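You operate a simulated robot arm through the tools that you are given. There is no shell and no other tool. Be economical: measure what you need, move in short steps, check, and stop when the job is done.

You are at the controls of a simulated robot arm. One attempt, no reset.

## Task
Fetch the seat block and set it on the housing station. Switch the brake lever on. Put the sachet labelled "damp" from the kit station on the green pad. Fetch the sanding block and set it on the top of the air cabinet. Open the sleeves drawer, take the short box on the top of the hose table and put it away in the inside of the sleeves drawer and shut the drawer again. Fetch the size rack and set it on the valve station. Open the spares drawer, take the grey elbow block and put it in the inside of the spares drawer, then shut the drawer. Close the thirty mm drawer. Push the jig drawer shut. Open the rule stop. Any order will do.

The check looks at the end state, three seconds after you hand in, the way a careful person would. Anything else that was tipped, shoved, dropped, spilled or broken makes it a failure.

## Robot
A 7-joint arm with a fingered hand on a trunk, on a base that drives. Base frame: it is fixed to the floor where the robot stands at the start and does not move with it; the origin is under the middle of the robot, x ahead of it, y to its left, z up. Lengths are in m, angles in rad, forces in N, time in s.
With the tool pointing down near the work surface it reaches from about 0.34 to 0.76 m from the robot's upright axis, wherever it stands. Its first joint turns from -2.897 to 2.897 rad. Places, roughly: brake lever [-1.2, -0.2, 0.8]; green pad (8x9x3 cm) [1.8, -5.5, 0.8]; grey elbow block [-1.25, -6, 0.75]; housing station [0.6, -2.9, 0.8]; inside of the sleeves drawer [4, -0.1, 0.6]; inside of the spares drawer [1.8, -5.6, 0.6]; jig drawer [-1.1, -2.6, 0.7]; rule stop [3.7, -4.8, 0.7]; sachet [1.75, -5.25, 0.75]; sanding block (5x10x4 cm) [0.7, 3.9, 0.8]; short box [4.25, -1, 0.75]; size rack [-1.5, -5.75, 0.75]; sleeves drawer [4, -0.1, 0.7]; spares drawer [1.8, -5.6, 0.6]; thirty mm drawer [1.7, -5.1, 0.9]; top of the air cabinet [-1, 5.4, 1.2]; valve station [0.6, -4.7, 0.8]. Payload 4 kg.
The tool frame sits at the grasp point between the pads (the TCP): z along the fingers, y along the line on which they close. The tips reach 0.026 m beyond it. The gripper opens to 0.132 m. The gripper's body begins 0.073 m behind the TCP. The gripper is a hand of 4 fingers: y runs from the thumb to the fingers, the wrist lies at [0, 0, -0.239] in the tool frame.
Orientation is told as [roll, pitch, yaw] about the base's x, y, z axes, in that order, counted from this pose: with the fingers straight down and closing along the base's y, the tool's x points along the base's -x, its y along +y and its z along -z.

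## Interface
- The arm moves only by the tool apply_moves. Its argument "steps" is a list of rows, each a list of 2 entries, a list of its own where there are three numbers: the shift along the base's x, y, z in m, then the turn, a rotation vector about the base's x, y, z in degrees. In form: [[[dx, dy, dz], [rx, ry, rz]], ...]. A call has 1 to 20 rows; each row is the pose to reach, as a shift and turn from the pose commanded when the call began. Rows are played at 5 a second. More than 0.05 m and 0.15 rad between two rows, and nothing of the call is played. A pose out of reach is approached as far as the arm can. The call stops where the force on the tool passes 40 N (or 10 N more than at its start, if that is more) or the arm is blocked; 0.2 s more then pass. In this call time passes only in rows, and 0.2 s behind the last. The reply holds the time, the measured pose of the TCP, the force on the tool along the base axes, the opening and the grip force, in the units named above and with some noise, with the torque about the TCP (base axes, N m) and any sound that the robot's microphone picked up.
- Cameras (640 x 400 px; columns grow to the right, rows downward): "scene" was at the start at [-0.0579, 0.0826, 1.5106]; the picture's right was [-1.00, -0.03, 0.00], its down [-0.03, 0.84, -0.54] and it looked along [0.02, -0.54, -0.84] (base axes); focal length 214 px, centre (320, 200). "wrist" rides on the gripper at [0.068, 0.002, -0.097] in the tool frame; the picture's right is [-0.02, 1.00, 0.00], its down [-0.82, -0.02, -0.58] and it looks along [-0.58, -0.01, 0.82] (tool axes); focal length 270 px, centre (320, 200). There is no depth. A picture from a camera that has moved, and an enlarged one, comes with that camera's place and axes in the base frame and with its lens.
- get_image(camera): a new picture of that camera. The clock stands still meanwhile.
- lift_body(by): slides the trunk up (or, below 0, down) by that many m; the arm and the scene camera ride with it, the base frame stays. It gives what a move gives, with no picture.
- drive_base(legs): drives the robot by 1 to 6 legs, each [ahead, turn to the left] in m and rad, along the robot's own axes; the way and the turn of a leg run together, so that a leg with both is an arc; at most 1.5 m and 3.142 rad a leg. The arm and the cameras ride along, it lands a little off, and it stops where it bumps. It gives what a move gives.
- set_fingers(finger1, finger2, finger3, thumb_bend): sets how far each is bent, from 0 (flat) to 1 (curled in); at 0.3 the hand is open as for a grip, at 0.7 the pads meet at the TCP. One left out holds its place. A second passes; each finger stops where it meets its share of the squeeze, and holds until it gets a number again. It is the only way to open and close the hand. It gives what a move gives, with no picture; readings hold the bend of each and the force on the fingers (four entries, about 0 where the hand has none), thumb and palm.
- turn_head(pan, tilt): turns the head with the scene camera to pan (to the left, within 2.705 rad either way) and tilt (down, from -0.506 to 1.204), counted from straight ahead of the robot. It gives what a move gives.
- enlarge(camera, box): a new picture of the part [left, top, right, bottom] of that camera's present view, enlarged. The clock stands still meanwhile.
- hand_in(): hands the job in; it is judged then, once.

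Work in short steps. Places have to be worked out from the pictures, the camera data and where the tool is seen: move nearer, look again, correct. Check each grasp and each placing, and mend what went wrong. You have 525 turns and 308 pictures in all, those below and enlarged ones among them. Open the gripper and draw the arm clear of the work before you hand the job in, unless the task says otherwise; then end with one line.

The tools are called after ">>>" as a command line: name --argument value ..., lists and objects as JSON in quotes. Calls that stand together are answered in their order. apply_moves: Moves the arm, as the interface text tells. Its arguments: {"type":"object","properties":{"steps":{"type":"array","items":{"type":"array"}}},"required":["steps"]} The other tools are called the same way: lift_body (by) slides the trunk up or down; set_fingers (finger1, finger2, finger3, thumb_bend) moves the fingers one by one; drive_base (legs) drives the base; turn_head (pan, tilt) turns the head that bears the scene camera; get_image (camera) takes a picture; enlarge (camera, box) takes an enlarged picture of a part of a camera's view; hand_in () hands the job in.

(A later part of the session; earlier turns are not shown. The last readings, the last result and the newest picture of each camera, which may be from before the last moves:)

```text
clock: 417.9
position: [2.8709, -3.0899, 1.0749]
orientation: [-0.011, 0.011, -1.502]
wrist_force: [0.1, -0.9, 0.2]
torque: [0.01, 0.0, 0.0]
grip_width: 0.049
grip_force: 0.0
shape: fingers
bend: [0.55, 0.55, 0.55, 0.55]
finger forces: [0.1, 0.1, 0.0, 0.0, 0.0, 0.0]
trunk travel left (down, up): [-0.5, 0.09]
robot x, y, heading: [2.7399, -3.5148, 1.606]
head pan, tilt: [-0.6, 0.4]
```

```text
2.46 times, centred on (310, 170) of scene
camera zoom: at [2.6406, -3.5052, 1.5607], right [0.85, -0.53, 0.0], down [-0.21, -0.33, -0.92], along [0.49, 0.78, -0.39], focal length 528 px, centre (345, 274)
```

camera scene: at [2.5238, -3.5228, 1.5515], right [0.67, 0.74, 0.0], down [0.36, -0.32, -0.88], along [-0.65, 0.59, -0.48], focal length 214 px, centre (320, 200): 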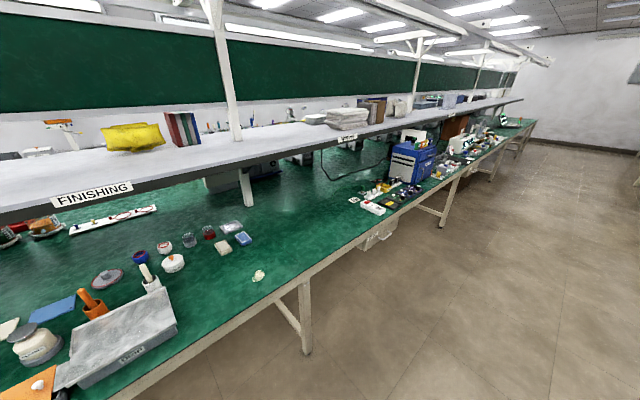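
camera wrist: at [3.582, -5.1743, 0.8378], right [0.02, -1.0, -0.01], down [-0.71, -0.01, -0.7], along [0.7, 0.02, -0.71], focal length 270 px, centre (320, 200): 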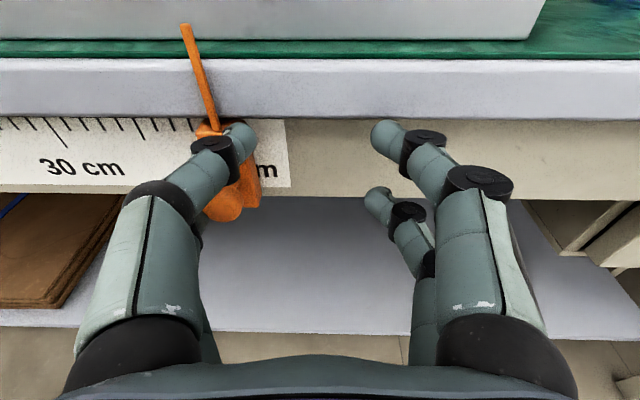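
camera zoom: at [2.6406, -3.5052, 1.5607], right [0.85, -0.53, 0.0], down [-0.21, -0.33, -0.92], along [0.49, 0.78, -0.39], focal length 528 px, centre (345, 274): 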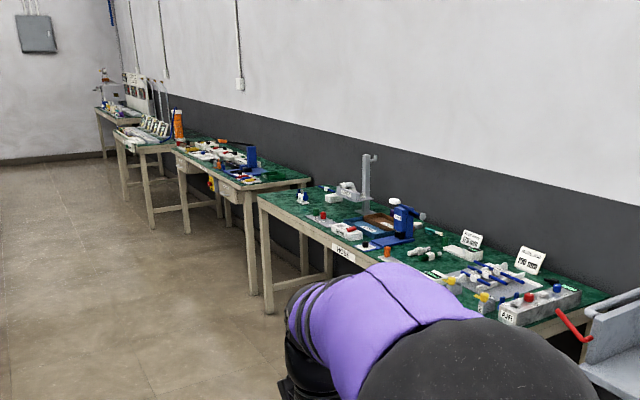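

No seat block yet. I continue to the hose table.

>>> drive_base --legs '[[1.3, -0.05], [1.2, 0.0], [0, -1.5]]'

>>> turn_head --pan 0.0 --tilt 0.6

>>> get_image --camera "scene"

```text
clock: 433.4
position: [3.161, -1.1807, 1.0729]
orientation: [-0.01, 0.011, -2.998]
wrist_force: [1.0, -0.1, 0.1]
torque: [0.02, 0.0, 0.01]
grip_width: 0.0494
grip_force: 0.0
shape: fingers
bend: [0.55, 0.55, 0.55, 0.55]
finger forces: [0.1, 0.0, 0.1, 0.1, 0.1, 0.1]
trunk travel left (down, up): [-0.5, 0.09]
robot x, y, heading: [2.7262, -1.0872, 0.113]
head pan, tilt: [-0.6, 0.4]
```

```text
clock: 434.4
position: [3.1618, -1.1802, 1.0736]
orientation: [-0.01, 0.009, -2.999]
wrist_force: [-0.4, 1.0, -0.1]
torque: [0.0, -0.01, 0.02]
grip_width: 0.0493
grip_force: 0.0
shape: fingers
bend: [0.55, 0.55, 0.55, 0.55]
finger forces: [0.1, 0.1, 0.0, 0.1, 0.1, 0.0]
trunk travel left (down, up): [-0.5, 0.09]
robot x, y, heading: [2.7236, -1.083, 0.112]
head pan, tilt: [0.0, 0.6]
```

```text
126 pictures are left
camera scene: at [2.7362, -0.9294, 1.5425], right [0.11, -0.99, 0.0], down [-0.56, -0.06, -0.83], along [0.82, 0.09, -0.56], focal length 214 px, centre (320, 200)
```

scene: 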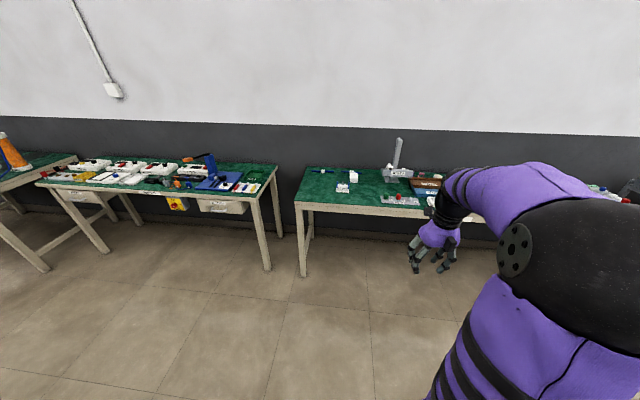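

>>> enlarge --camera "scene" --box '[285, 130, 465, 240]'

>>> enlarge --camera "scene" --box '[25, 140, 285, 230]'

```text
3.56 times, centred on (375, 185) of scene
camera zoom: at [2.7362, -0.9294, 1.5425], right [0.11, -0.99, 0.0], down [-0.56, -0.06, -0.83], along [0.82, 0.09, -0.56], focal length 763 px, centre (124, 253)
```

zoom: 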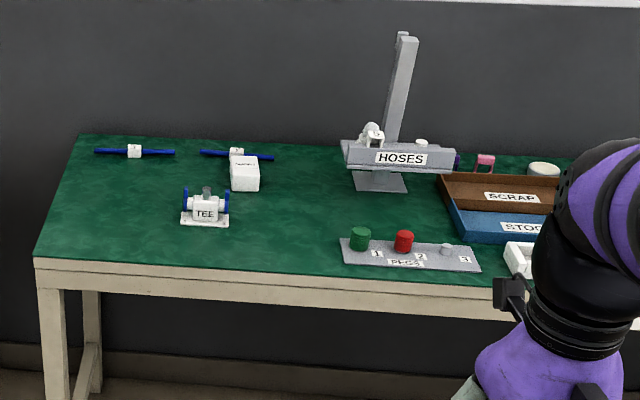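

```text
2.46 times, centred on (155, 185) of scene
camera zoom: at [2.7362, -0.9294, 1.5425], right [0.11, -0.99, 0.0], down [-0.56, -0.06, -0.83], along [0.82, 0.09, -0.56], focal length 528 px, centre (726, 237)
```

zoom: 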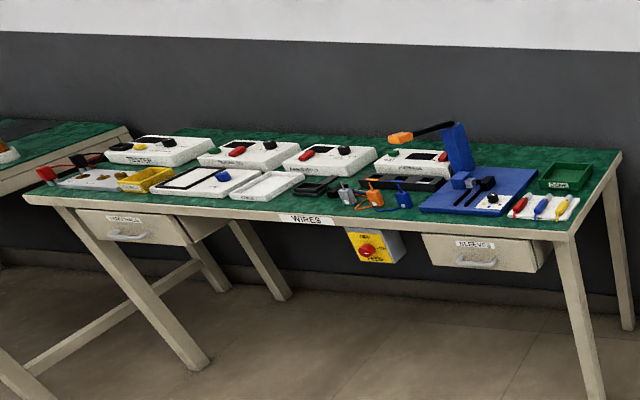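

>>> enlarge --camera "scene" --box '[330, 160, 370, 185]'

>>> enlarge --camera "scene" --box '[190, 190, 254, 230]'

```text
16.00 times, centred on (350, 172) of scene
camera zoom: at [2.7362, -0.9294, 1.5425], right [0.11, -0.99, 0.0], down [-0.56, -0.06, -0.83], along [0.82, 0.09, -0.56], focal length 3432 px, centre (-160, 640)
```

zoom: 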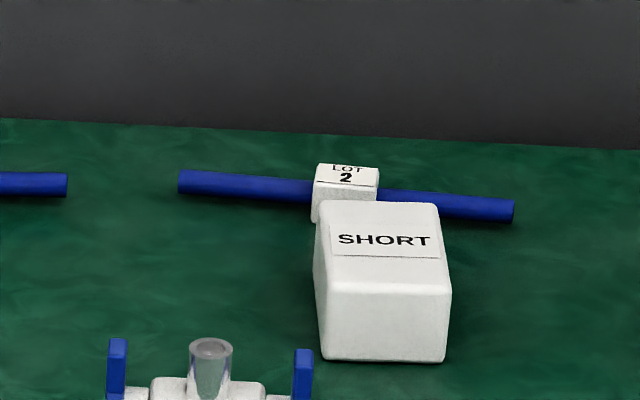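

```text
10.00 times, centred on (222, 210) of scene
camera zoom: at [2.7362, -0.9294, 1.5425], right [0.11, -0.99, 0.0], down [-0.56, -0.06, -0.83], along [0.82, 0.09, -0.56], focal length 2145 px, centre (1300, 100)
```

zoom: 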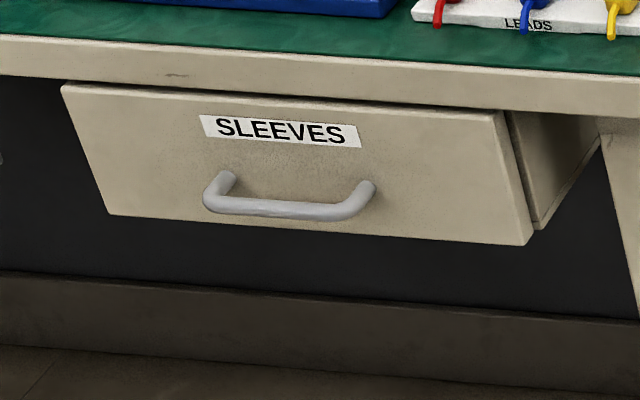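

SHORT box identified at ≈(4.118, −1.02) and SLEEVES drawer handle ≈(3.80, −0.127, 0.668). I go open the drawer first.

>>> drive_base --legs '[[0, 1.0], [0.72, 0], [0, -1.1]]'

>>> turn_head --pan 0.1 --tilt 0.75

>>> get_image --camera "scene"

```text
clock: 443.8
position: [3.4743, -0.5545, 1.0734]
orientation: [-0.01, 0.01, -3.092]
wrist_force: [0.3, 0.0, -1.1]
torque: [0.02, 0.02, -0.01]
grip_width: 0.0492
grip_force: 0.1
shape: fingers
bend: [0.55, 0.55, 0.55, 0.55]
finger forces: [0.0, 0.1, 0.0, 0.0, 0.1, 0.0]
trunk travel left (down, up): [-0.5, 0.09]
robot x, y, heading: [3.0516, -0.4192, 0.013]
head pan, tilt: [0.0, 0.6]
```

```text
clock: 444.4
position: [3.4743, -0.5553, 1.0737]
orientation: [-0.011, 0.01, -3.094]
wrist_force: [-0.4, -0.2, -0.8]
torque: [0.0, -0.02, 0.03]
grip_width: 0.0492
grip_force: 0.1
shape: fingers
bend: [0.55, 0.55, 0.55, 0.55]
finger forces: [0.0, 0.1, 0.0, 0.0, 0.0, 0.0]
trunk travel left (down, up): [-0.5, 0.09]
robot x, y, heading: [3.0494, -0.417, 0.017]
head pan, tilt: [0.099, 0.75]
```

```text
121 pictures are left
camera scene: at [3.0678, -0.2562, 1.5296], right [0.12, -0.99, 0.0], down [-0.68, -0.08, -0.73], along [0.73, 0.09, -0.68], focal length 214 px, centre (320, 200)
```

scene: 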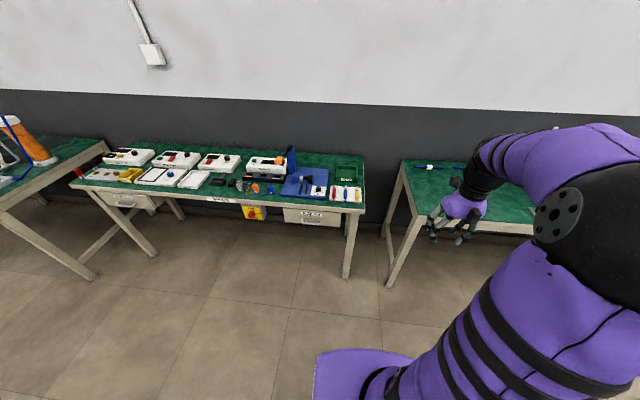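

I position the hand (jaw vertical, pointing +x) like I did at the SPARES drawer.

>>> apply_moves --steps '[[[-0.003, 0.03, -0.009], [0, 0, 8]], [[-0.006, 0.06, -0.018], [0, 0, 16]], [[-0.009, 0.09, -0.027], [0, 0, 24]], [[-0.012, 0.12, -0.036], [0, 0, 32]], [[-0.015, 0.15, -0.045], [0, 0, 40]], [[-0.018, 0.18, -0.054], [0, 0, 48]], [[-0.02, 0.21, -0.063], [0, 0, 56]], [[-0.023, 0.24, -0.072], [0, 0, 64]], [[-0.025, 0.27, -0.08], [0, 0, 72]], [[-0.027, 0.3, -0.09], [0, 0, 80]], [[-0.03, 0.325, -0.098], [0, 0, 87.3]]]'

>>> apply_moves --steps '[[[0, 0.009, -0.02], [0, -8, 0]], [[0, 0.018, -0.04], [0, -16, 0]], [[0, 0.027, -0.06], [0, -24, 0]], [[0, 0.036, -0.08], [0, -32, 0]], [[0, 0.045, -0.1], [0, -40, 0]], [[0, 0.054, -0.13], [0, -48, 0]], [[0.01, 0.063, -0.16], [0, -56, 0]], [[0.02, 0.072, -0.19], [0, -64, 0]], [[0.03, 0.081, -0.22], [0, -72, 0]], [[0.04, 0.09, -0.26], [0, -80, 0]], [[0.05, 0.1, -0.3], [0, -88, 0]]]'

>>> get_image --camera "wrist"

```text
clock: 446.9
position: [3.4437, -0.23, 0.9713]
orientation: [-0.01, 0.011, -1.565]
wrist_force: [1.0, -0.4, -0.3]
torque: [0.02, 0.0, 0.0]
grip_width: 0.0492
grip_force: 0.1
shape: fingers
bend: [0.55, 0.55, 0.55, 0.55]
finger forces: [0.0, 0.1, 0.0, 0.0, 0.0, 0.0]
trunk travel left (down, up): [-0.5, 0.09]
robot x, y, heading: [3.0482, -0.4163, 0.015]
head pan, tilt: [0.099, 0.75]
```

```text
clock: 449.2
position: [3.5011, -0.1233, 0.6732]
orientation: [1.525, -0.004, -1.56]
wrist_force: [0.5, -0.6, -0.7]
torque: [0.0, 0.02, -0.02]
grip_width: 0.0493
grip_force: 0.1
shape: fingers
bend: [0.55, 0.55, 0.55, 0.55]
finger forces: [0.0, 0.1, 0.1, 0.0, 0.1, 0.0]
out of reach, approached as far as the arm can: row 4, 11
trunk travel left (down, up): [-0.5, 0.09]
robot x, y, heading: [3.05, -0.4154, 0.02]
head pan, tilt: [0.099, 0.75]
```

```text
120 pictures are left
camera wrist: at [3.4048, -0.0564, 0.6786], right [0.05, -0.02, 1.0], down [-0.57, -0.82, 0.01], along [0.82, -0.57, -0.05], focal length 270 px, centre (320, 200)
```

wrist: 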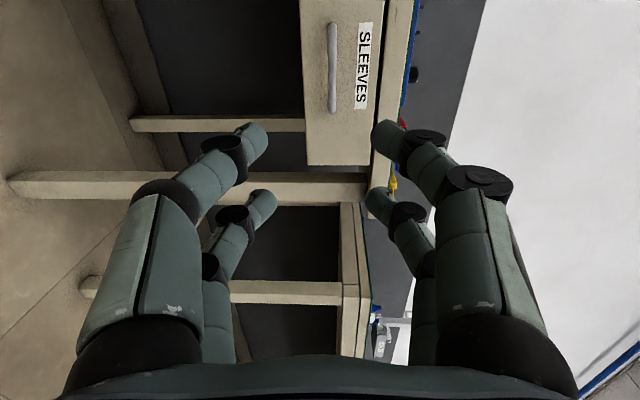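

>>> apply_moves --steps '[[[0.045, 0.0, 0.0], [0, -0.5, 0]], [[0.09, 0.0, 0.0], [0, -1, 0]], [[0.135, 0.0, 0.001], [0, -1.5, 0]], [[0.185, 0.001, 0.001], [0, -2, 0]]]'

>>> get_image --camera "wrist"

```text
clock: 450.2
position: [3.6883, -0.121, 0.6762]
orientation: [1.561, -0.002, -1.561]
wrist_force: [0.7, 0.5, -0.2]
torque: [0.0, -0.01, 0.04]
grip_width: 0.0489
grip_force: 0.1
shape: fingers
bend: [0.55, 0.55, 0.55, 0.55]
finger forces: [0.0, 0.0, 0.0, 0.1, 0.0, 0.1]
trunk travel left (down, up): [-0.5, 0.09]
robot x, y, heading: [3.0487, -0.4164, 0.019]
head pan, tilt: [0.099, 0.75]
```

```text
119 pictures are left
camera wrist: at [3.5917, -0.0545, 0.6798], right [0.01, -0.02, 1.0], down [-0.57, -0.82, -0.01], along [0.82, -0.57, -0.02], focal length 270 px, centre (320, 200)
```

wrist: 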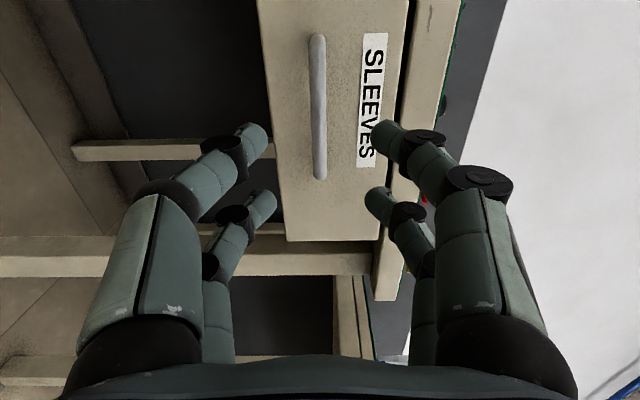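

Bar at x≈3.80, centred. Advance, hook it with full curl, and pull 20 cm.

>>> apply_moves --steps '[[[0.04, 0, 0], [0, 0, 0]], [[0.08, 0, 0], [0, 0, 0]], [[0.1, 0, 0], [0, 0, 0]], [[0.117, 0, 0], [0, 0, 0]]]'

>>> set_fingers --finger1 0.95 --finger2 0.95 --finger3 0.95 --thumb_bend 0.95

>>> apply_moves --steps '[[[-0.015, 0, 0], [0, 0, 0]], [[-0.03, 0, 0], [0, 0, 0]], [[-0.05, 0, 0], [0, 0, 0]], [[-0.07, 0, 0], [0, 0, 0]]]'

>>> get_image --camera "wrist"

```text
clock: 451.2
position: [3.7904, -0.1221, 0.6683]
orientation: [1.553, -0.004, -1.562]
wrist_force: [-21.4, -4.7, 2.4]
torque: [0.17, -0.95, -0.45]
grip_width: 0.051
grip_force: 11.0
shape: fingers
bend: [0.55, 0.56, 0.55, 0.55]
finger forces: [4.1, 17.3, 0.0, 0.0, 0.1, 0.0]
trunk travel left (down, up): [-0.5, 0.09]
robot x, y, heading: [3.0509, -0.417, 0.017]
head pan, tilt: [0.099, 0.75]
stopped in row 4: the force on the tool passed its limit (the readings are from after the stop); the commanded pose is now the measured one
```

```text
clock: 452.2
position: [3.7932, -0.1224, 0.6709]
orientation: [1.555, -0.005, -1.561]
wrist_force: [2.2, 0.9, -3.8]
torque: [-0.06, -0.03, -0.03]
grip_width: 0.0
grip_force: 0.0
shape: fingers
bend: [0.92, 0.85, 0.86, 0.87]
finger forces: [0.1, 0.0, 0.1, 0.0, 0.1, 0.0]
trunk travel left (down, up): [-0.5, 0.09]
robot x, y, heading: [3.0454, -0.4152, 0.015]
head pan, tilt: [0.099, 0.75]
```

```text
clock: 453.2
position: [3.7212, -0.121, 0.6698]
orientation: [1.552, -0.005, -1.558]
wrist_force: [0.9, 0.7, -1.6]
torque: [-0.03, -0.01, -0.03]
grip_width: 0.0
grip_force: 0.7
shape: fingers
bend: [0.92, 0.91, 0.92, 0.87]
finger forces: [0.0, 0.1, 0.0, 0.0, 0.4, 0.1]
trunk travel left (down, up): [-0.5, 0.09]
robot x, y, heading: [3.0501, -0.4163, 0.018]
head pan, tilt: [0.099, 0.75]
```

```text
118 pictures are left
camera wrist: at [3.6254, -0.0549, 0.6742], right [0.02, -0.02, 1.0], down [-0.57, -0.82, -0.01], along [0.82, -0.57, -0.03], focal length 270 px, centre (320, 200)
```

wrist: 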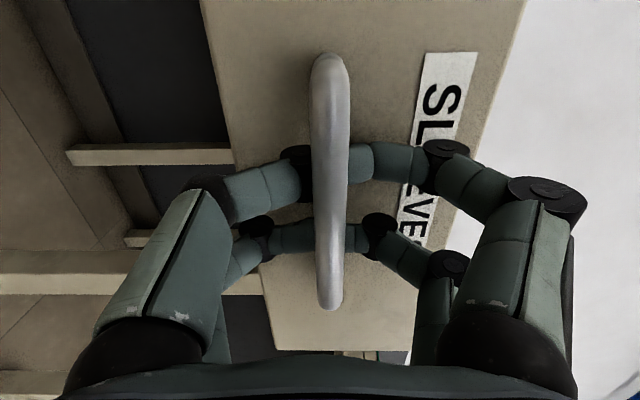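

Hooked and moving. Continue pulling.

>>> apply_moves --steps '[[[-0.03, 0, 0], [0, 0, 0]], [[-0.06, 0, 0], [0, 0, 0]], [[-0.09, 0, 0], [0, 0, 0]], [[-0.12, 0, 0], [0, 0, 0]], [[-0.15, 0, 0], [0, 0, 0]], [[-0.17, 0, 0], [0, 0, 0]]]'

>>> get_image --camera "scene"

```text
clock: 454.6
position: [3.5681, -0.1251, 0.6753]
orientation: [1.565, -0.001, -1.566]
wrist_force: [24.4, 7.2, -9.5]
torque: [-0.12, -0.13, -0.31]
grip_width: 0.0001
grip_force: 16.4
shape: fingers
bend: [0.91, 0.91, 0.91, 0.83]
finger forces: [0.1, 0.0, 0.1, 0.1, 32.5, 0.0]
trunk travel left (down, up): [-0.5, 0.09]
robot x, y, heading: [3.0499, -0.4169, 0.019]
head pan, tilt: [0.099, 0.75]
stopped in row 6: the force on the tool passed its limit (the readings are from after the stop); the commanded pose is now the measured one
```

```text
117 pictures are left
camera scene: at [3.0702, -0.2551, 1.5292], right [0.12, -0.99, 0.0], down [-0.68, -0.08, -0.73], along [0.73, 0.08, -0.68], focal length 214 px, centre (320, 200)
```

scene: 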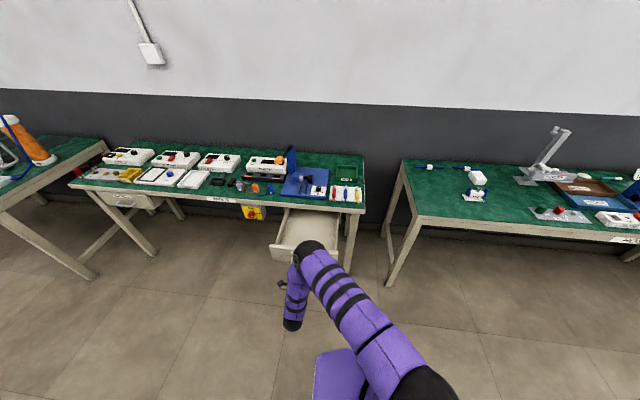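

Fully open (end stop). I relax, release the handle and raise the hand.

>>> apply_moves --steps '[[[0.008, 0, 0], [0, 0, 0]]]'

>>> set_fingers --finger1 0.48 --finger2 0.48 --finger3 0.48 --thumb_bend 0.48

>>> apply_moves --steps '[[[-0.03, 0, 0], [0, 0, 0]], [[-0.06, -0.01, 0], [0, 0, 0]], [[-0.09, -0.03, 0.01], [0, 4, 0]], [[-0.11, -0.05, 0.04], [0, 10, 0]], [[-0.11, -0.07, 0.08], [0, 18, 0]], [[-0.11, -0.09, 0.12], [0, 26, 0]], [[-0.11, -0.11, 0.16], [0, 34, 0]], [[-0.1, -0.13, 0.2], [0, 42, 0]], [[-0.09, -0.15, 0.24], [0, 50, 0]], [[-0.07, -0.17, 0.28], [0, 58, 0]], [[-0.05, -0.19, 0.32], [0, 66, 0]], [[-0.03, -0.21, 0.35], [0, 74, 0]], [[-0.02, -0.23, 0.38], [0, 82, 0]], [[-0.01, -0.25, 0.4], [0, 89.7, 0]]]'

>>> get_image --camera "scene"

```text
clock: 455.0
position: [3.5732, -0.1252, 0.6744]
orientation: [1.561, -0.002, -1.563]
wrist_force: [1.1, 0.6, -4.1]
torque: [-0.08, -0.06, -0.07]
grip_width: 0.0
grip_force: 1.4
shape: fingers
bend: [0.92, 0.91, 0.92, 0.87]
finger forces: [0.0, 0.1, 0.0, 0.0, 3.2, 0.0]
trunk travel left (down, up): [-0.5, 0.09]
robot x, y, heading: [3.0484, -0.4184, 0.022]
head pan, tilt: [0.099, 0.75]
```

```text
clock: 456.0
position: [3.575, -0.1252, 0.675]
orientation: [1.566, 0.001, -1.566]
wrist_force: [-1.8, -1.0, 0.2]
torque: [0.0, -0.07, 0.0]
grip_width: 0.0722
grip_force: 0.9
shape: fingers
bend: [0.48, 0.48, 0.48, 0.48]
finger forces: [0.0, 0.8, 0.0, 0.0, 0.0, 0.0]
trunk travel left (down, up): [-0.5, 0.09]
robot x, y, heading: [3.0503, -0.4134, 0.018]
head pan, tilt: [0.099, 0.75]
```

```text
clock: 459.0
position: [3.5638, -0.3769, 1.0754]
orientation: [-0.002, 0.007, -1.571]
wrist_force: [0.2, 0.4, 0.7]
torque: [0.02, -0.01, 0.02]
grip_width: 0.0727
grip_force: 0.0
shape: fingers
bend: [0.48, 0.48, 0.48, 0.48]
finger forces: [0.0, 0.1, 0.1, 0.1, 0.1, 0.1]
out of reach, approached as far as the arm can: row 2, 3, 4, 5, 7, 8, 9
trunk travel left (down, up): [-0.5, 0.09]
robot x, y, heading: [3.0463, -0.4168, 0.018]
head pan, tilt: [0.099, 0.75]
```

```text
116 pictures are left
camera scene: at [3.068, -0.2562, 1.5295], right [0.12, -0.99, 0.0], down [-0.68, -0.08, -0.73], along [0.73, 0.09, -0.68], focal length 214 px, centre (320, 200)
```

scene: 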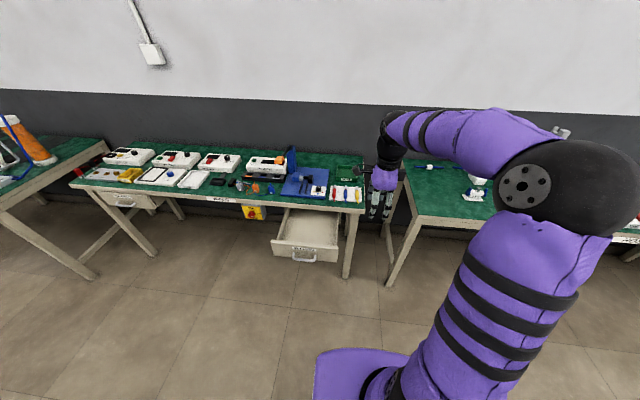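

>>> enlarge --camera "scene" --box '[250, 195, 370, 270]'

```text
5.33 times, centred on (310, 232) of scene
camera zoom: at [3.068, -0.2562, 1.5295], right [0.12, -0.99, 0.0], down [-0.68, -0.08, -0.73], along [0.73, 0.09, -0.68], focal length 1144 px, centre (373, 27)
```

zoom: 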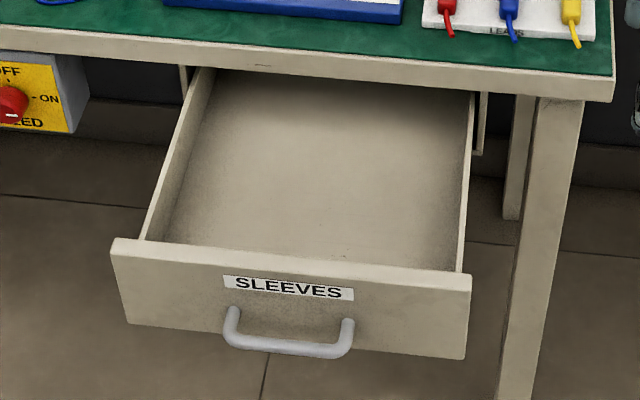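

Now drive over to the short box.

>>> drive_base --legs '[[0, -1.0], [0.6, 0], [0, 0.98]]'

>>> turn_head --pan 0.0 --tilt 0.75

>>> get_image --camera "scene"

```text
clock: 467.4
position: [3.8894, -0.833, 1.0751]
orientation: [0.0, 0.004, -1.538]
wrist_force: [0.1, 0.0, 0.3]
torque: [-0.01, 0.0, -0.02]
grip_width: 0.0729
grip_force: 0.0
shape: fingers
bend: [0.48, 0.48, 0.48, 0.48]
finger forces: [0.0, 0.0, 0.0, 0.1, 0.0, 0.0]
trunk travel left (down, up): [-0.5, 0.09]
robot x, y, heading: [3.3718, -0.8898, 0.056]
head pan, tilt: [0.099, 0.75]
```

```text
clock: 468.0
position: [3.8897, -0.8328, 1.075]
orientation: [0.001, 0.006, -1.538]
wrist_force: [-0.6, 0.3, -0.3]
torque: [0.02, -0.01, 0.0]
grip_width: 0.0725
grip_force: 0.2
shape: fingers
bend: [0.48, 0.48, 0.48, 0.48]
finger forces: [0.0, 0.0, 0.0, 0.0, 0.0, 0.0]
trunk travel left (down, up): [-0.5, 0.09]
robot x, y, heading: [3.3724, -0.8891, 0.056]
head pan, tilt: [0.0, 0.75]
```

```text
114 pictures are left
camera scene: at [3.3906, -0.7382, 1.5296], right [0.05, -1.0, 0.0], down [-0.68, -0.04, -0.73], along [0.73, 0.04, -0.68], focal length 214 px, centre (320, 200)
```

scene: 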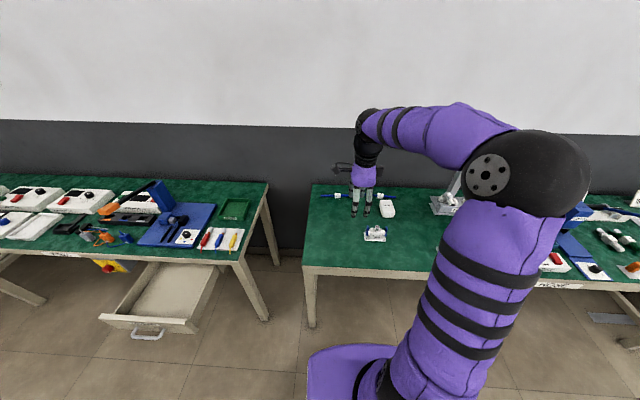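

>>> enlarge --camera "scene" --box '[335, 180, 431, 250]'

```text
5.71 times, centred on (383, 215) of scene
camera zoom: at [3.3906, -0.7382, 1.5296], right [0.05, -1.0, 0.0], down [-0.68, -0.04, -0.73], along [0.73, 0.04, -0.68], focal length 1226 px, centre (-40, 114)
```

zoom: 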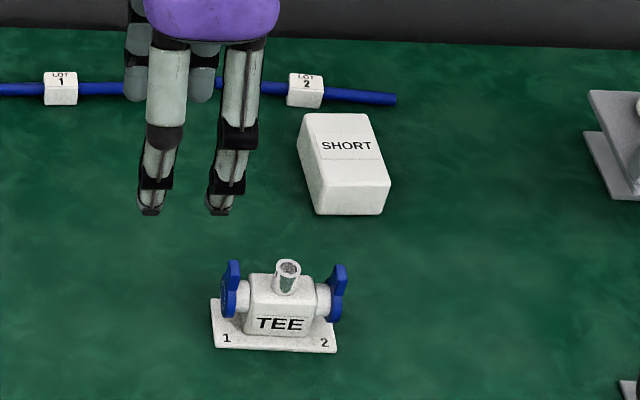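

Box centre ≈(4.128, −1.018), 8.3×6 cm, 3.6 cm high. I move above it with the jaw closing along y.

>>> set_fingers --finger1 0.42 --finger2 0.42 --finger3 0.42 --thumb_bend 0.42

>>> apply_moves --steps '[[[0.02, -0.015, 0], [0, 0, -7.67]], [[0.04, -0.03, 0], [0, 0, -15.3]], [[0.06, -0.046, 0], [0, 0, -23]], [[0.08, -0.062, 0], [0, 0, -30.7]], [[0.1, -0.077, 0], [0, 0, -38.3]], [[0.12, -0.093, 0], [0, 0, -46]], [[0.14, -0.108, 0], [0, 0, -53.7]], [[0.16, -0.124, -0.01], [0, 0, -61.3]], [[0.18, -0.139, -0.02], [0, 0, -69]], [[0.2, -0.155, -0.04], [0, 0, -76.7]], [[0.22, -0.17, -0.07], [0, 0, -84.3]], [[0.238, -0.185, -0.1], [0, 0, -92]], [[0.238, -0.185, -0.14], [0, 0, -92]]]'

>>> get_image --camera "wrist"

```text
clock: 469.0
position: [3.8894, -0.8338, 1.0754]
orientation: [-0.001, 0.006, -1.538]
wrist_force: [0.1, -0.6, 0.4]
torque: [0.01, 0.04, -0.02]
grip_width: 0.0922
grip_force: 0.0
shape: fingers
bend: [0.42, 0.42, 0.42, 0.42]
finger forces: [0.1, 0.0, 0.0, 0.1, 0.0, 0.0]
trunk travel left (down, up): [-0.5, 0.09]
robot x, y, heading: [3.3767, -0.8916, 0.052]
head pan, tilt: [0.0, 0.75]
```

```text
clock: 471.8
position: [4.117, -1.0136, 0.9464]
orientation: [0.0, 0.009, 3.139]
wrist_force: [0.3, 0.5, 0.5]
torque: [-0.03, -0.01, -0.04]
grip_width: 0.0926
grip_force: 0.0
shape: fingers
bend: [0.42, 0.42, 0.42, 0.42]
finger forces: [0.0, 0.0, 0.1, 0.1, 0.0, 0.0]
out of reach, approached as far as the arm can: row 11, 12, 13
trunk travel left (down, up): [-0.5, 0.09]
robot x, y, heading: [3.3767, -0.8869, 0.054]
head pan, tilt: [0.0, 0.75]
```

```text
112 pictures are left
camera wrist: at [4.1847, -1.0163, 1.0433], right [-0.03, -1.0, 0.0], down [-0.82, 0.02, 0.57], along [-0.57, 0.02, -0.82], focal length 270 px, centre (320, 200)
```

wrist: 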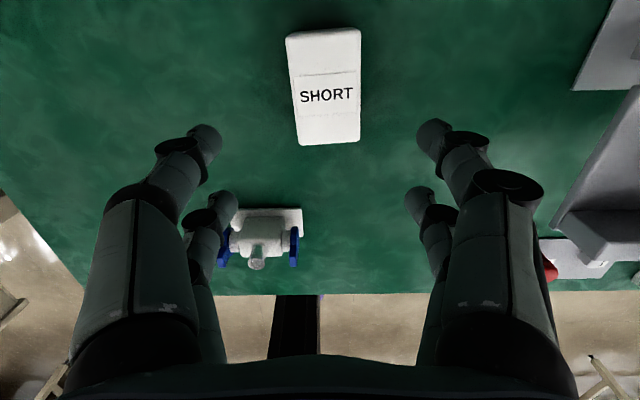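

Right at reach limit; I nudge the base forward 7 cm.

>>> drive_base --legs '[[0.07, 0]]'

>>> get_image --camera "wrist"

```text
clock: 472.9
position: [4.1885, -1.0092, 0.9434]
orientation: [0.001, 0.002, 3.142]
wrist_force: [0.5, -0.3, -0.1]
torque: [-0.01, -0.03, -0.01]
grip_width: 0.0926
grip_force: 0.0
shape: fingers
bend: [0.42, 0.42, 0.42, 0.42]
finger forces: [0.1, 0.0, 0.0, 0.0, 0.1, 0.0]
trunk travel left (down, up): [-0.5, 0.09]
robot x, y, heading: [3.445, -0.8901, 0.051]
head pan, tilt: [0.0, 0.75]
```

```text
111 pictures are left
camera wrist: at [4.2573, -1.0119, 1.0408], right [-0.03, -1.0, 0.0], down [-0.82, 0.02, 0.57], along [-0.57, 0.02, -0.82], focal length 270 px, centre (320, 200)
```

wrist: 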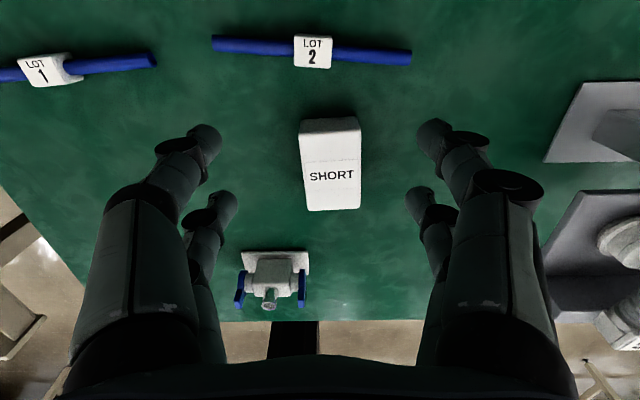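

>>> apply_moves --steps '[[[-0.045, -0.008, 0], [0, 0, 0]], [[-0.05, -0.01, -0.04], [0, 0, 0]], [[-0.05, -0.01, -0.08], [0, 0, 0]], [[-0.05, -0.01, -0.11], [0, 0, 0]], [[-0.05, -0.01, -0.125], [0, 0, 0]]]'

>>> set_fingers --finger1 0.62 --finger2 0.62 --finger3 0.62 --thumb_bend 0.62

>>> get_image --camera "wrist"

```text
clock: 474.1
position: [4.1924, -1.0294, 0.8232]
orientation: [-0.001, 0.002, 3.142]
wrist_force: [0.0, 0.5, 0.4]
torque: [0.03, 0.01, -0.01]
grip_width: 0.0925
grip_force: 0.1
shape: fingers
bend: [0.42, 0.42, 0.42, 0.42]
finger forces: [0.1, 0.0, 0.1, 0.1, 0.1, 0.0]
out of reach, approached as far as the arm can: row 1, 2, 3, 4, 5
trunk travel left (down, up): [-0.5, 0.09]
robot x, y, heading: [3.4462, -0.888, 0.053]
head pan, tilt: [0.0, 0.75]
```

```text
clock: 475.1
position: [4.1942, -1.029, 0.8243]
orientation: [-0.003, 0.004, 3.142]
wrist_force: [0.4, 0.4, -0.9]
torque: [0.03, 0.0, -0.02]
grip_width: 0.0268
grip_force: 0.8
shape: fingers
bend: [0.62, 0.62, 0.62, 0.62]
finger forces: [0.1, 0.0, 0.2, 0.0, 0.0, 0.0]
trunk travel left (down, up): [-0.5, 0.09]
robot x, y, heading: [3.4483, -0.8894, 0.051]
head pan, tilt: [0.0, 0.75]
```

```text
110 pictures are left
camera wrist: at [4.2623, -1.0309, 0.9213], right [-0.03, -1.0, 0.0], down [-0.82, 0.02, 0.58], along [-0.58, 0.02, -0.82], focal length 270 px, centre (320, 200)
```

wrist: 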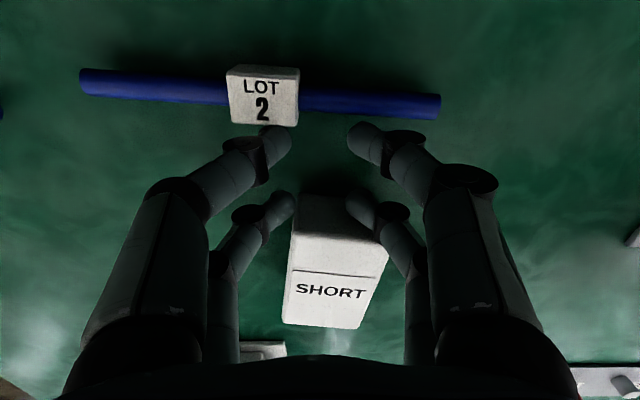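

The move used an out-of-reach commanded pose, so I ended up 5 cm too far and barely touched the box. I open, rise and realign.

>>> set_fingers --finger1 0.42 --finger2 0.42 --finger3 0.42 --thumb_bend 0.42

>>> apply_moves --steps '[[[0, 0, 0.04], [0, 0, 0]], [[0, 0, 0.08], [0, 0, 0]], [[-0.03, 0, 0.11], [0, 0, 0]], [[-0.07, 0.01, 0.11], [0, 0, 0]]]'

>>> get_image --camera "wrist"

```text
clock: 476.1
position: [4.1934, -1.0288, 0.8247]
orientation: [-0.003, 0.003, 3.14]
wrist_force: [-0.1, 0.4, -0.5]
torque: [0.01, -0.01, 0.01]
grip_width: 0.0924
grip_force: 0.1
shape: fingers
bend: [0.42, 0.42, 0.42, 0.42]
finger forces: [0.1, 0.0, 0.1, 0.0, 0.0, 0.1]
trunk travel left (down, up): [-0.5, 0.09]
robot x, y, heading: [3.4486, -0.8905, 0.053]
head pan, tilt: [0.0, 0.75]
```

```text
clock: 477.1
position: [4.1808, -1.0353, 0.9401]
orientation: [-0.001, 0.003, -3.142]
wrist_force: [0.0, -0.4, -0.7]
torque: [0.0, 0.02, 0.03]
grip_width: 0.0927
grip_force: 0.0
shape: fingers
bend: [0.42, 0.42, 0.42, 0.42]
finger forces: [0.1, 0.0, 0.0, 0.0, 0.0, 0.0]
out of reach, approached as far as the arm can: row 2, 3, 4
trunk travel left (down, up): [-0.5, 0.09]
robot x, y, heading: [3.4443, -0.8884, 0.053]
head pan, tilt: [0.0, 0.75]
```

```text
109 pictures are left
camera wrist: at [4.2495, -1.0379, 1.0369], right [-0.03, -1.0, 0.0], down [-0.82, 0.02, 0.58], along [-0.58, 0.02, -0.82], focal length 270 px, centre (320, 200)
```

wrist: 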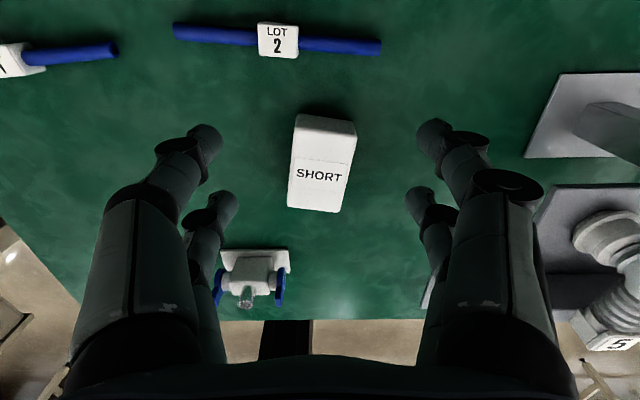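

The arm is fully stretched and stuck near singularity. I pull well back and up to recover the posture.

>>> apply_moves --steps '[[[-0.04, 0, 0.02], [0, 0, 0]], [[-0.08, 0, 0.04], [0, 0, 0]], [[-0.12, 0.01, 0.06], [0, 0, 0]], [[-0.16, 0.02, 0.08], [0, 0, 0]], [[-0.2, 0.03, 0.1], [0, 0, 0]]]'

>>> get_image --camera "scene"

```text
clock: 478.3
position: [4.1351, -1.0473, 1.0818]
orientation: [-0.001, 0.002, -3.143]
wrist_force: [-0.5, 0.4, -0.1]
torque: [0.01, 0.0, 0.01]
grip_width: 0.0927
grip_force: 0.1
shape: fingers
bend: [0.42, 0.42, 0.42, 0.42]
finger forces: [0.0, 0.0, 0.1, 0.0, 0.1, 0.0]
out of reach, approached as far as the arm can: row 1, 2, 3, 4, 5
trunk travel left (down, up): [-0.5, 0.09]
robot x, y, heading: [3.4436, -0.8872, 0.053]
head pan, tilt: [0.0, 0.75]
```

```text
108 pictures are left
camera scene: at [3.4612, -0.7346, 1.5295], right [0.05, -1.0, 0.0], down [-0.68, -0.04, -0.73], along [0.73, 0.04, -0.68], focal length 214 px, centre (320, 200)
```

scene: 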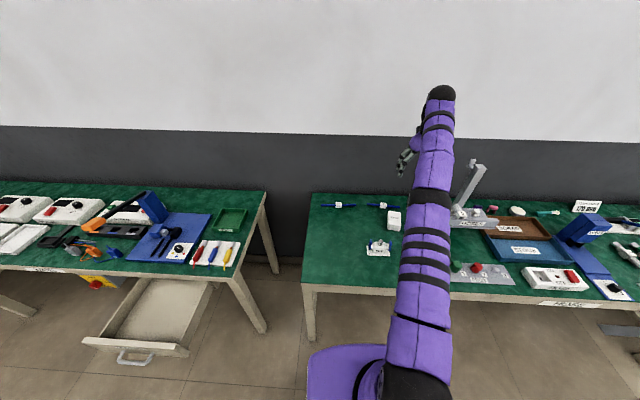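

>>> apply_moves --steps '[[[0, 0, 0.01], [0, 0, 8]], [[0, 0, 0.02], [0, 0, 16]], [[-0.01, 0, 0.03], [0, 0, 24]], [[-0.03, 0, 0.04], [0, 0, 32]], [[-0.05, 0, 0.04], [0, 0, 40]], [[-0.07, 0, 0.04], [0, 0, 48]]]'

>>> get_image --camera "scene"

```text
clock: 479.7
position: [4.0651, -1.0469, 1.1214]
orientation: [0.001, 0.005, -2.303]
wrist_force: [-0.6, -0.6, -0.6]
torque: [-0.03, 0.01, 0.01]
grip_width: 0.0926
grip_force: 0.1
shape: fingers
bend: [0.42, 0.42, 0.42, 0.42]
finger forces: [0.0, 0.0, 0.0, 0.0, 0.0, 0.0]
out of reach, approached as far as the arm can: row 2
trunk travel left (down, up): [-0.5, 0.09]
robot x, y, heading: [3.4463, -0.8861, 0.048]
head pan, tilt: [0.0, 0.75]
```

```text
107 pictures are left
camera scene: at [3.4611, -0.7346, 1.5295], right [0.05, -1.0, 0.0], down [-0.68, -0.04, -0.73], along [0.73, 0.04, -0.68], focal length 214 px, centre (320, 200)
```

scene: 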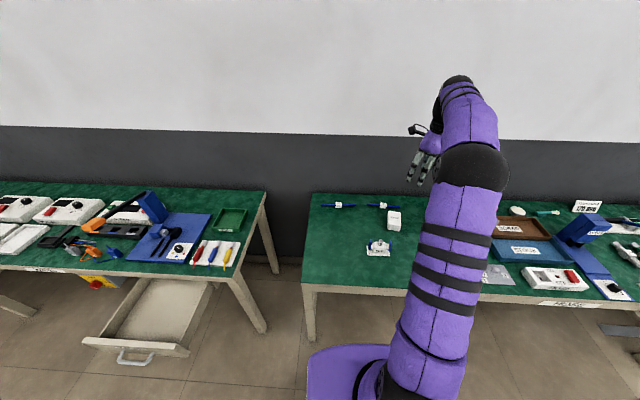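

Free again. I rotate back at this shorter radius and re-approach the box (now ≈(4.137, −1.036)).

>>> apply_moves --steps '[[[-0.02, 0.01, 0], [0, 0, -8]], [[-0.03, 0.01, 0], [0, 0, -16]], [[-0.04, 0.01, -0.02], [0, 0, -24]], [[-0.04, 0.01, -0.04], [0, 0, -32]], [[-0.04, 0.01, -0.06], [0, 0, -40]], [[-0.04, 0.01, -0.08], [0, 0, -46]]]'

>>> get_image --camera "wrist"

>>> get_image --camera "scene"

```text
clock: 481.1
position: [4.0259, -1.0359, 1.042]
orientation: [-0.001, 0.006, -3.108]
wrist_force: [0.1, -0.7, -0.3]
torque: [-0.02, 0.02, -0.03]
grip_width: 0.0927
grip_force: 0.1
shape: fingers
bend: [0.42, 0.42, 0.42, 0.42]
finger forces: [0.1, 0.0, 0.0, 0.1, 0.0, 0.1]
trunk travel left (down, up): [-0.5, 0.09]
robot x, y, heading: [3.4439, -0.8913, 0.053]
head pan, tilt: [0.0, 0.75]
```

```text
106 pictures are left
camera wrist: at [4.0948, -1.0355, 1.1385], right [0.01, -1.0, 0.0], down [-0.82, -0.01, 0.57], along [-0.57, 0.0, -0.82], focal length 270 px, centre (320, 200)
```

wrist: 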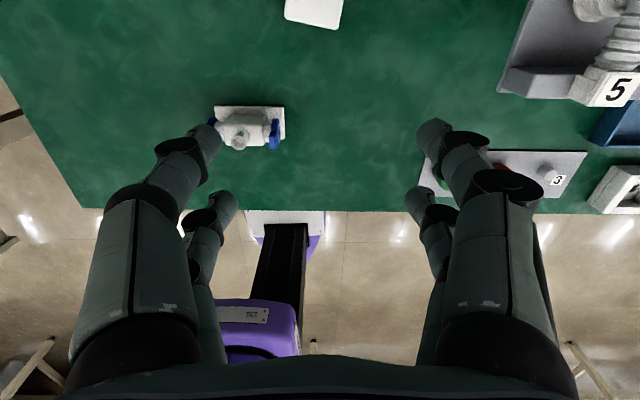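

```text
105 pictures are left
camera scene: at [3.4612, -0.7345, 1.5296], right [0.05, -1.0, 0.0], down [-0.68, -0.04, -0.73], along [0.73, 0.04, -0.68], focal length 214 px, centre (320, 200)
```

scene: 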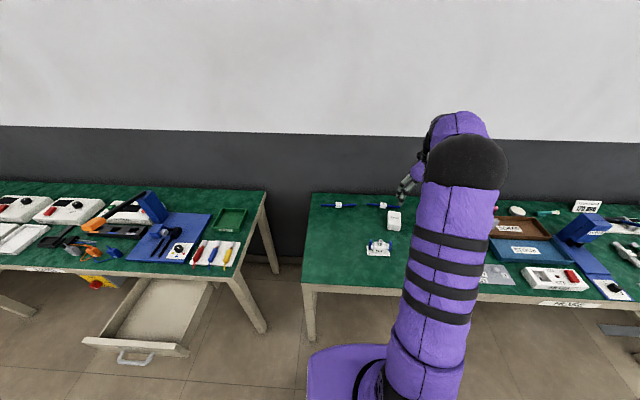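

>>> apply_moves --steps '[[[0.04, 0, -0.02], [0, 0, -1]], [[0.08, 0, -0.04], [0, 0, -2]], [[0.108, 0, -0.08], [0, 0, -4]], [[0.108, 0, -0.12], [0, 0, -4]]]'

>>> get_image --camera "wrist"

```text
clock: 482.1
position: [4.1336, -1.0361, 0.9214]
orientation: [-0.001, 0.004, 3.106]
wrist_force: [-0.6, 1.1, -0.7]
torque: [0.0, 0.02, 0.0]
grip_width: 0.0927
grip_force: 0.0
shape: fingers
bend: [0.42, 0.42, 0.42, 0.42]
finger forces: [0.1, 0.0, 0.1, 0.0, 0.0, 0.1]
trunk travel left (down, up): [-0.5, 0.09]
robot x, y, heading: [3.4432, -0.8873, 0.054]
head pan, tilt: [0.0, 0.75]
```

```text
104 pictures are left
camera wrist: at [4.202, -1.0401, 1.0192], right [-0.06, -1.0, 0.0], down [-0.82, 0.05, 0.57], along [-0.57, 0.04, -0.82], focal length 270 px, centre (320, 200)
```

wrist: 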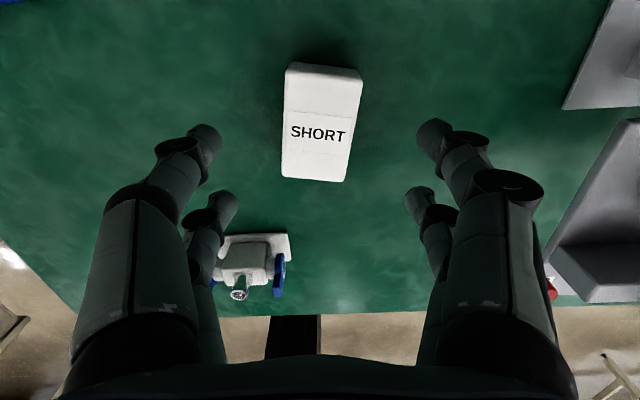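

Reach is fine and alignment good. Descend and grip.

>>> apply_moves --steps '[[[0.003, 0, -0.04], [0, 0, 0]], [[0.003, 0, -0.08], [0, 0, 0]], [[0.003, 0, -0.105], [0, 0, 0]]]'

>>> set_fingers --finger1 0.62 --finger2 0.62 --finger3 0.62 --thumb_bend 0.62

>>> get_image --camera "wrist"

```text
clock: 482.9
position: [4.1359, -1.0377, 0.8174]
orientation: [-0.002, 0.004, 3.107]
wrist_force: [-0.4, 0.0, -0.3]
torque: [0.02, 0.0, -0.03]
grip_width: 0.0927
grip_force: 0.1
shape: fingers
bend: [0.42, 0.42, 0.42, 0.42]
finger forces: [0.0, 0.0, 0.0, 0.0, 0.0, 0.0]
trunk travel left (down, up): [-0.5, 0.09]
robot x, y, heading: [3.4445, -0.8827, 0.052]
head pan, tilt: [0.0, 0.75]
```

```text
clock: 483.9
position: [4.1363, -1.0374, 0.8175]
orientation: [0.0, 0.005, 3.106]
wrist_force: [0.3, 0.0, 0.0]
torque: [-0.02, 0.03, -0.02]
grip_width: 0.0513
grip_force: 12.0
shape: fingers
bend: [0.53, 0.55, 0.54, 0.58]
finger forces: [6.7, 5.4, 5.5, 0.0, 6.6, 0.0]
trunk travel left (down, up): [-0.5, 0.09]
robot x, y, heading: [3.4495, -0.8903, 0.05]
head pan, tilt: [0.0, 0.75]
```

```text
103 pictures are left
camera wrist: at [4.2056, -1.0421, 0.9146], right [-0.06, -1.0, 0.0], down [-0.82, 0.05, 0.57], along [-0.57, 0.04, -0.82], focal length 270 px, centre (320, 200)
```

wrist: 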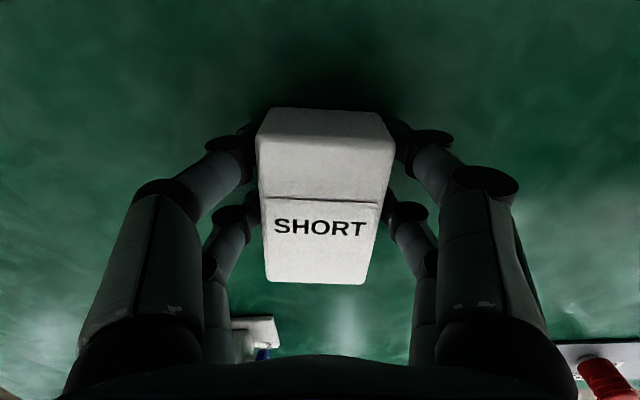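

>>> set_fingers --finger1 0.66 --finger2 0.66 --finger3 0.66 --thumb_bend 0.66

>>> apply_moves --steps '[[[0, 0, 0.03], [0, 0, 0]], [[0, 0, 0.07], [0, 0, 0]], [[-0.02, 0, 0.11], [0, 0, 0]], [[-0.05, 0.01, 0.14], [0, 0, 1]], [[-0.08, 0.02, 0.17], [0, 0, 2]], [[-0.11, 0.03, 0.2], [0, 0, 3]], [[-0.14, 0.05, 0.22], [0, 0, 3]], [[-0.18, 0.07, 0.24], [0, 0, 3]], [[-0.22, 0.09, 0.26], [0, 0, 3]], [[-0.25, 0.11, 0.28], [0, 0, 3]]]'

>>> get_image --camera "wrist"

```text
clock: 484.9
position: [4.1368, -1.0378, 0.8173]
orientation: [0.001, 0.005, 3.106]
wrist_force: [-0.4, 0.3, -0.5]
torque: [0.03, -0.01, -0.02]
grip_width: 0.0511
grip_force: 17.9
shape: fingers
bend: [0.52, 0.54, 0.55, 0.61]
finger forces: [8.6, 9.0, 7.7, 0.1, 9.8, 0.1]
trunk travel left (down, up): [-0.5, 0.09]
robot x, y, heading: [3.4443, -0.8871, 0.05]
head pan, tilt: [0.0, 0.75]
```

```text
clock: 487.1
position: [3.8876, -0.9241, 1.0972]
orientation: [0.0, 0.004, -3.124]
wrist_force: [-0.3, -0.3, -1.0]
torque: [-0.02, -0.03, -0.04]
grip_width: 0.0507
grip_force: 17.2
shape: fingers
bend: [0.52, 0.54, 0.55, 0.61]
finger forces: [8.5, 9.0, 7.7, 0.0, 9.7, 0.0]
trunk travel left (down, up): [-0.5, 0.09]
robot x, y, heading: [3.4472, -0.8912, 0.054]
head pan, tilt: [0.0, 0.75]
```

```text
102 pictures are left
camera wrist: at [3.9564, -0.9263, 1.1945], right [-0.01, -1.0, 0.0], down [-0.82, 0.01, 0.57], along [-0.57, 0.01, -0.82], focal length 270 px, centre (320, 200)
```

wrist: 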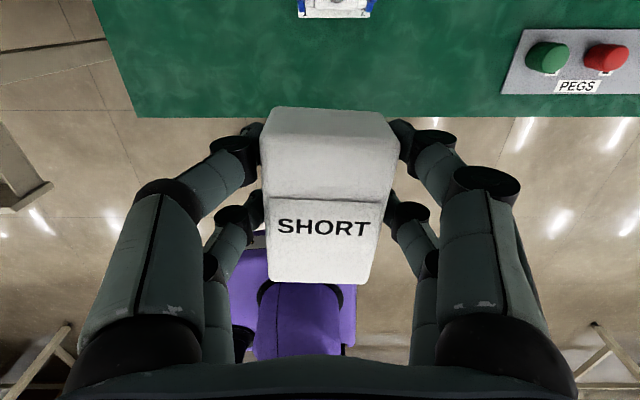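

Held. I drive to a spot to the right of the open drawer.

>>> drive_base --legs '[[-0.22, 0], [0, 1.15], [0.34, 0], [0, -1.2]]'

>>> turn_head --pan 0.3 --tilt 0.8

>>> get_image --camera "scene"

>>> get_image --camera "wrist"

```text
clock: 496.4
position: [3.7858, -0.6371, 1.0972]
orientation: [-0.001, 0.006, 3.125]
wrist_force: [-0.9, 0.6, -0.6]
torque: [-0.01, -0.02, -0.01]
grip_width: 0.051
grip_force: 17.6
shape: fingers
bend: [0.52, 0.54, 0.55, 0.61]
finger forces: [8.5, 9.0, 7.7, 0.0, 9.8, 0.1]
trunk travel left (down, up): [-0.5, 0.09]
robot x, y, heading: [3.3468, -0.5832, 0.016]
head pan, tilt: [0.0, 0.75]
```

```text
clock: 497.2
position: [3.7849, -0.6377, 1.0972]
orientation: [0.001, 0.005, 3.126]
wrist_force: [0.2, -0.1, -1.0]
torque: [-0.02, 0.01, 0.0]
grip_width: 0.0512
grip_force: 17.4
shape: fingers
bend: [0.52, 0.54, 0.55, 0.61]
finger forces: [8.5, 9.0, 7.6, 0.0, 9.8, 0.0]
trunk travel left (down, up): [-0.5, 0.09]
robot x, y, heading: [3.3415, -0.5862, 0.02]
head pan, tilt: [0.3, 0.799]
```

```text
101 pictures are left
camera scene: at [3.3593, -0.4087, 1.5256], right [0.31, -0.95, 0.0], down [-0.68, -0.22, -0.7], along [0.66, 0.22, -0.72], focal length 214 px, centre (320, 200)
```

scene: 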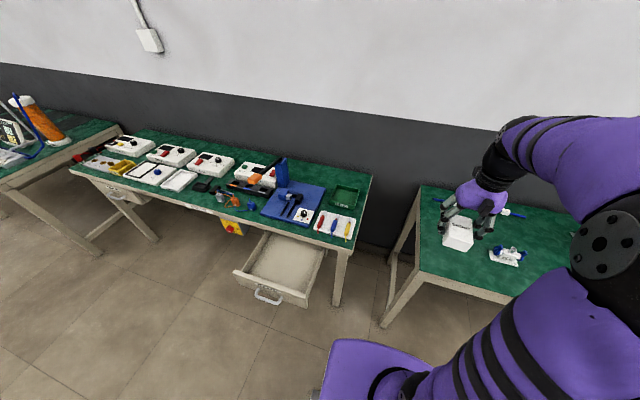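

```text
100 pictures are left
camera wrist: at [3.855, -0.6404, 1.1944], right [-0.04, -1.0, 0.0], down [-0.82, 0.03, 0.57], along [-0.57, 0.02, -0.82], focal length 270 px, centre (320, 200)
```

wrist: 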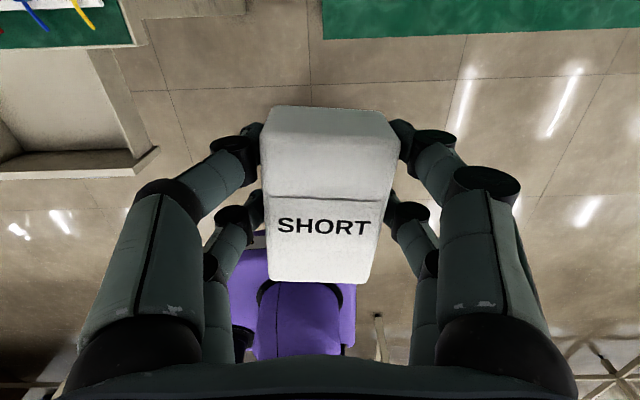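

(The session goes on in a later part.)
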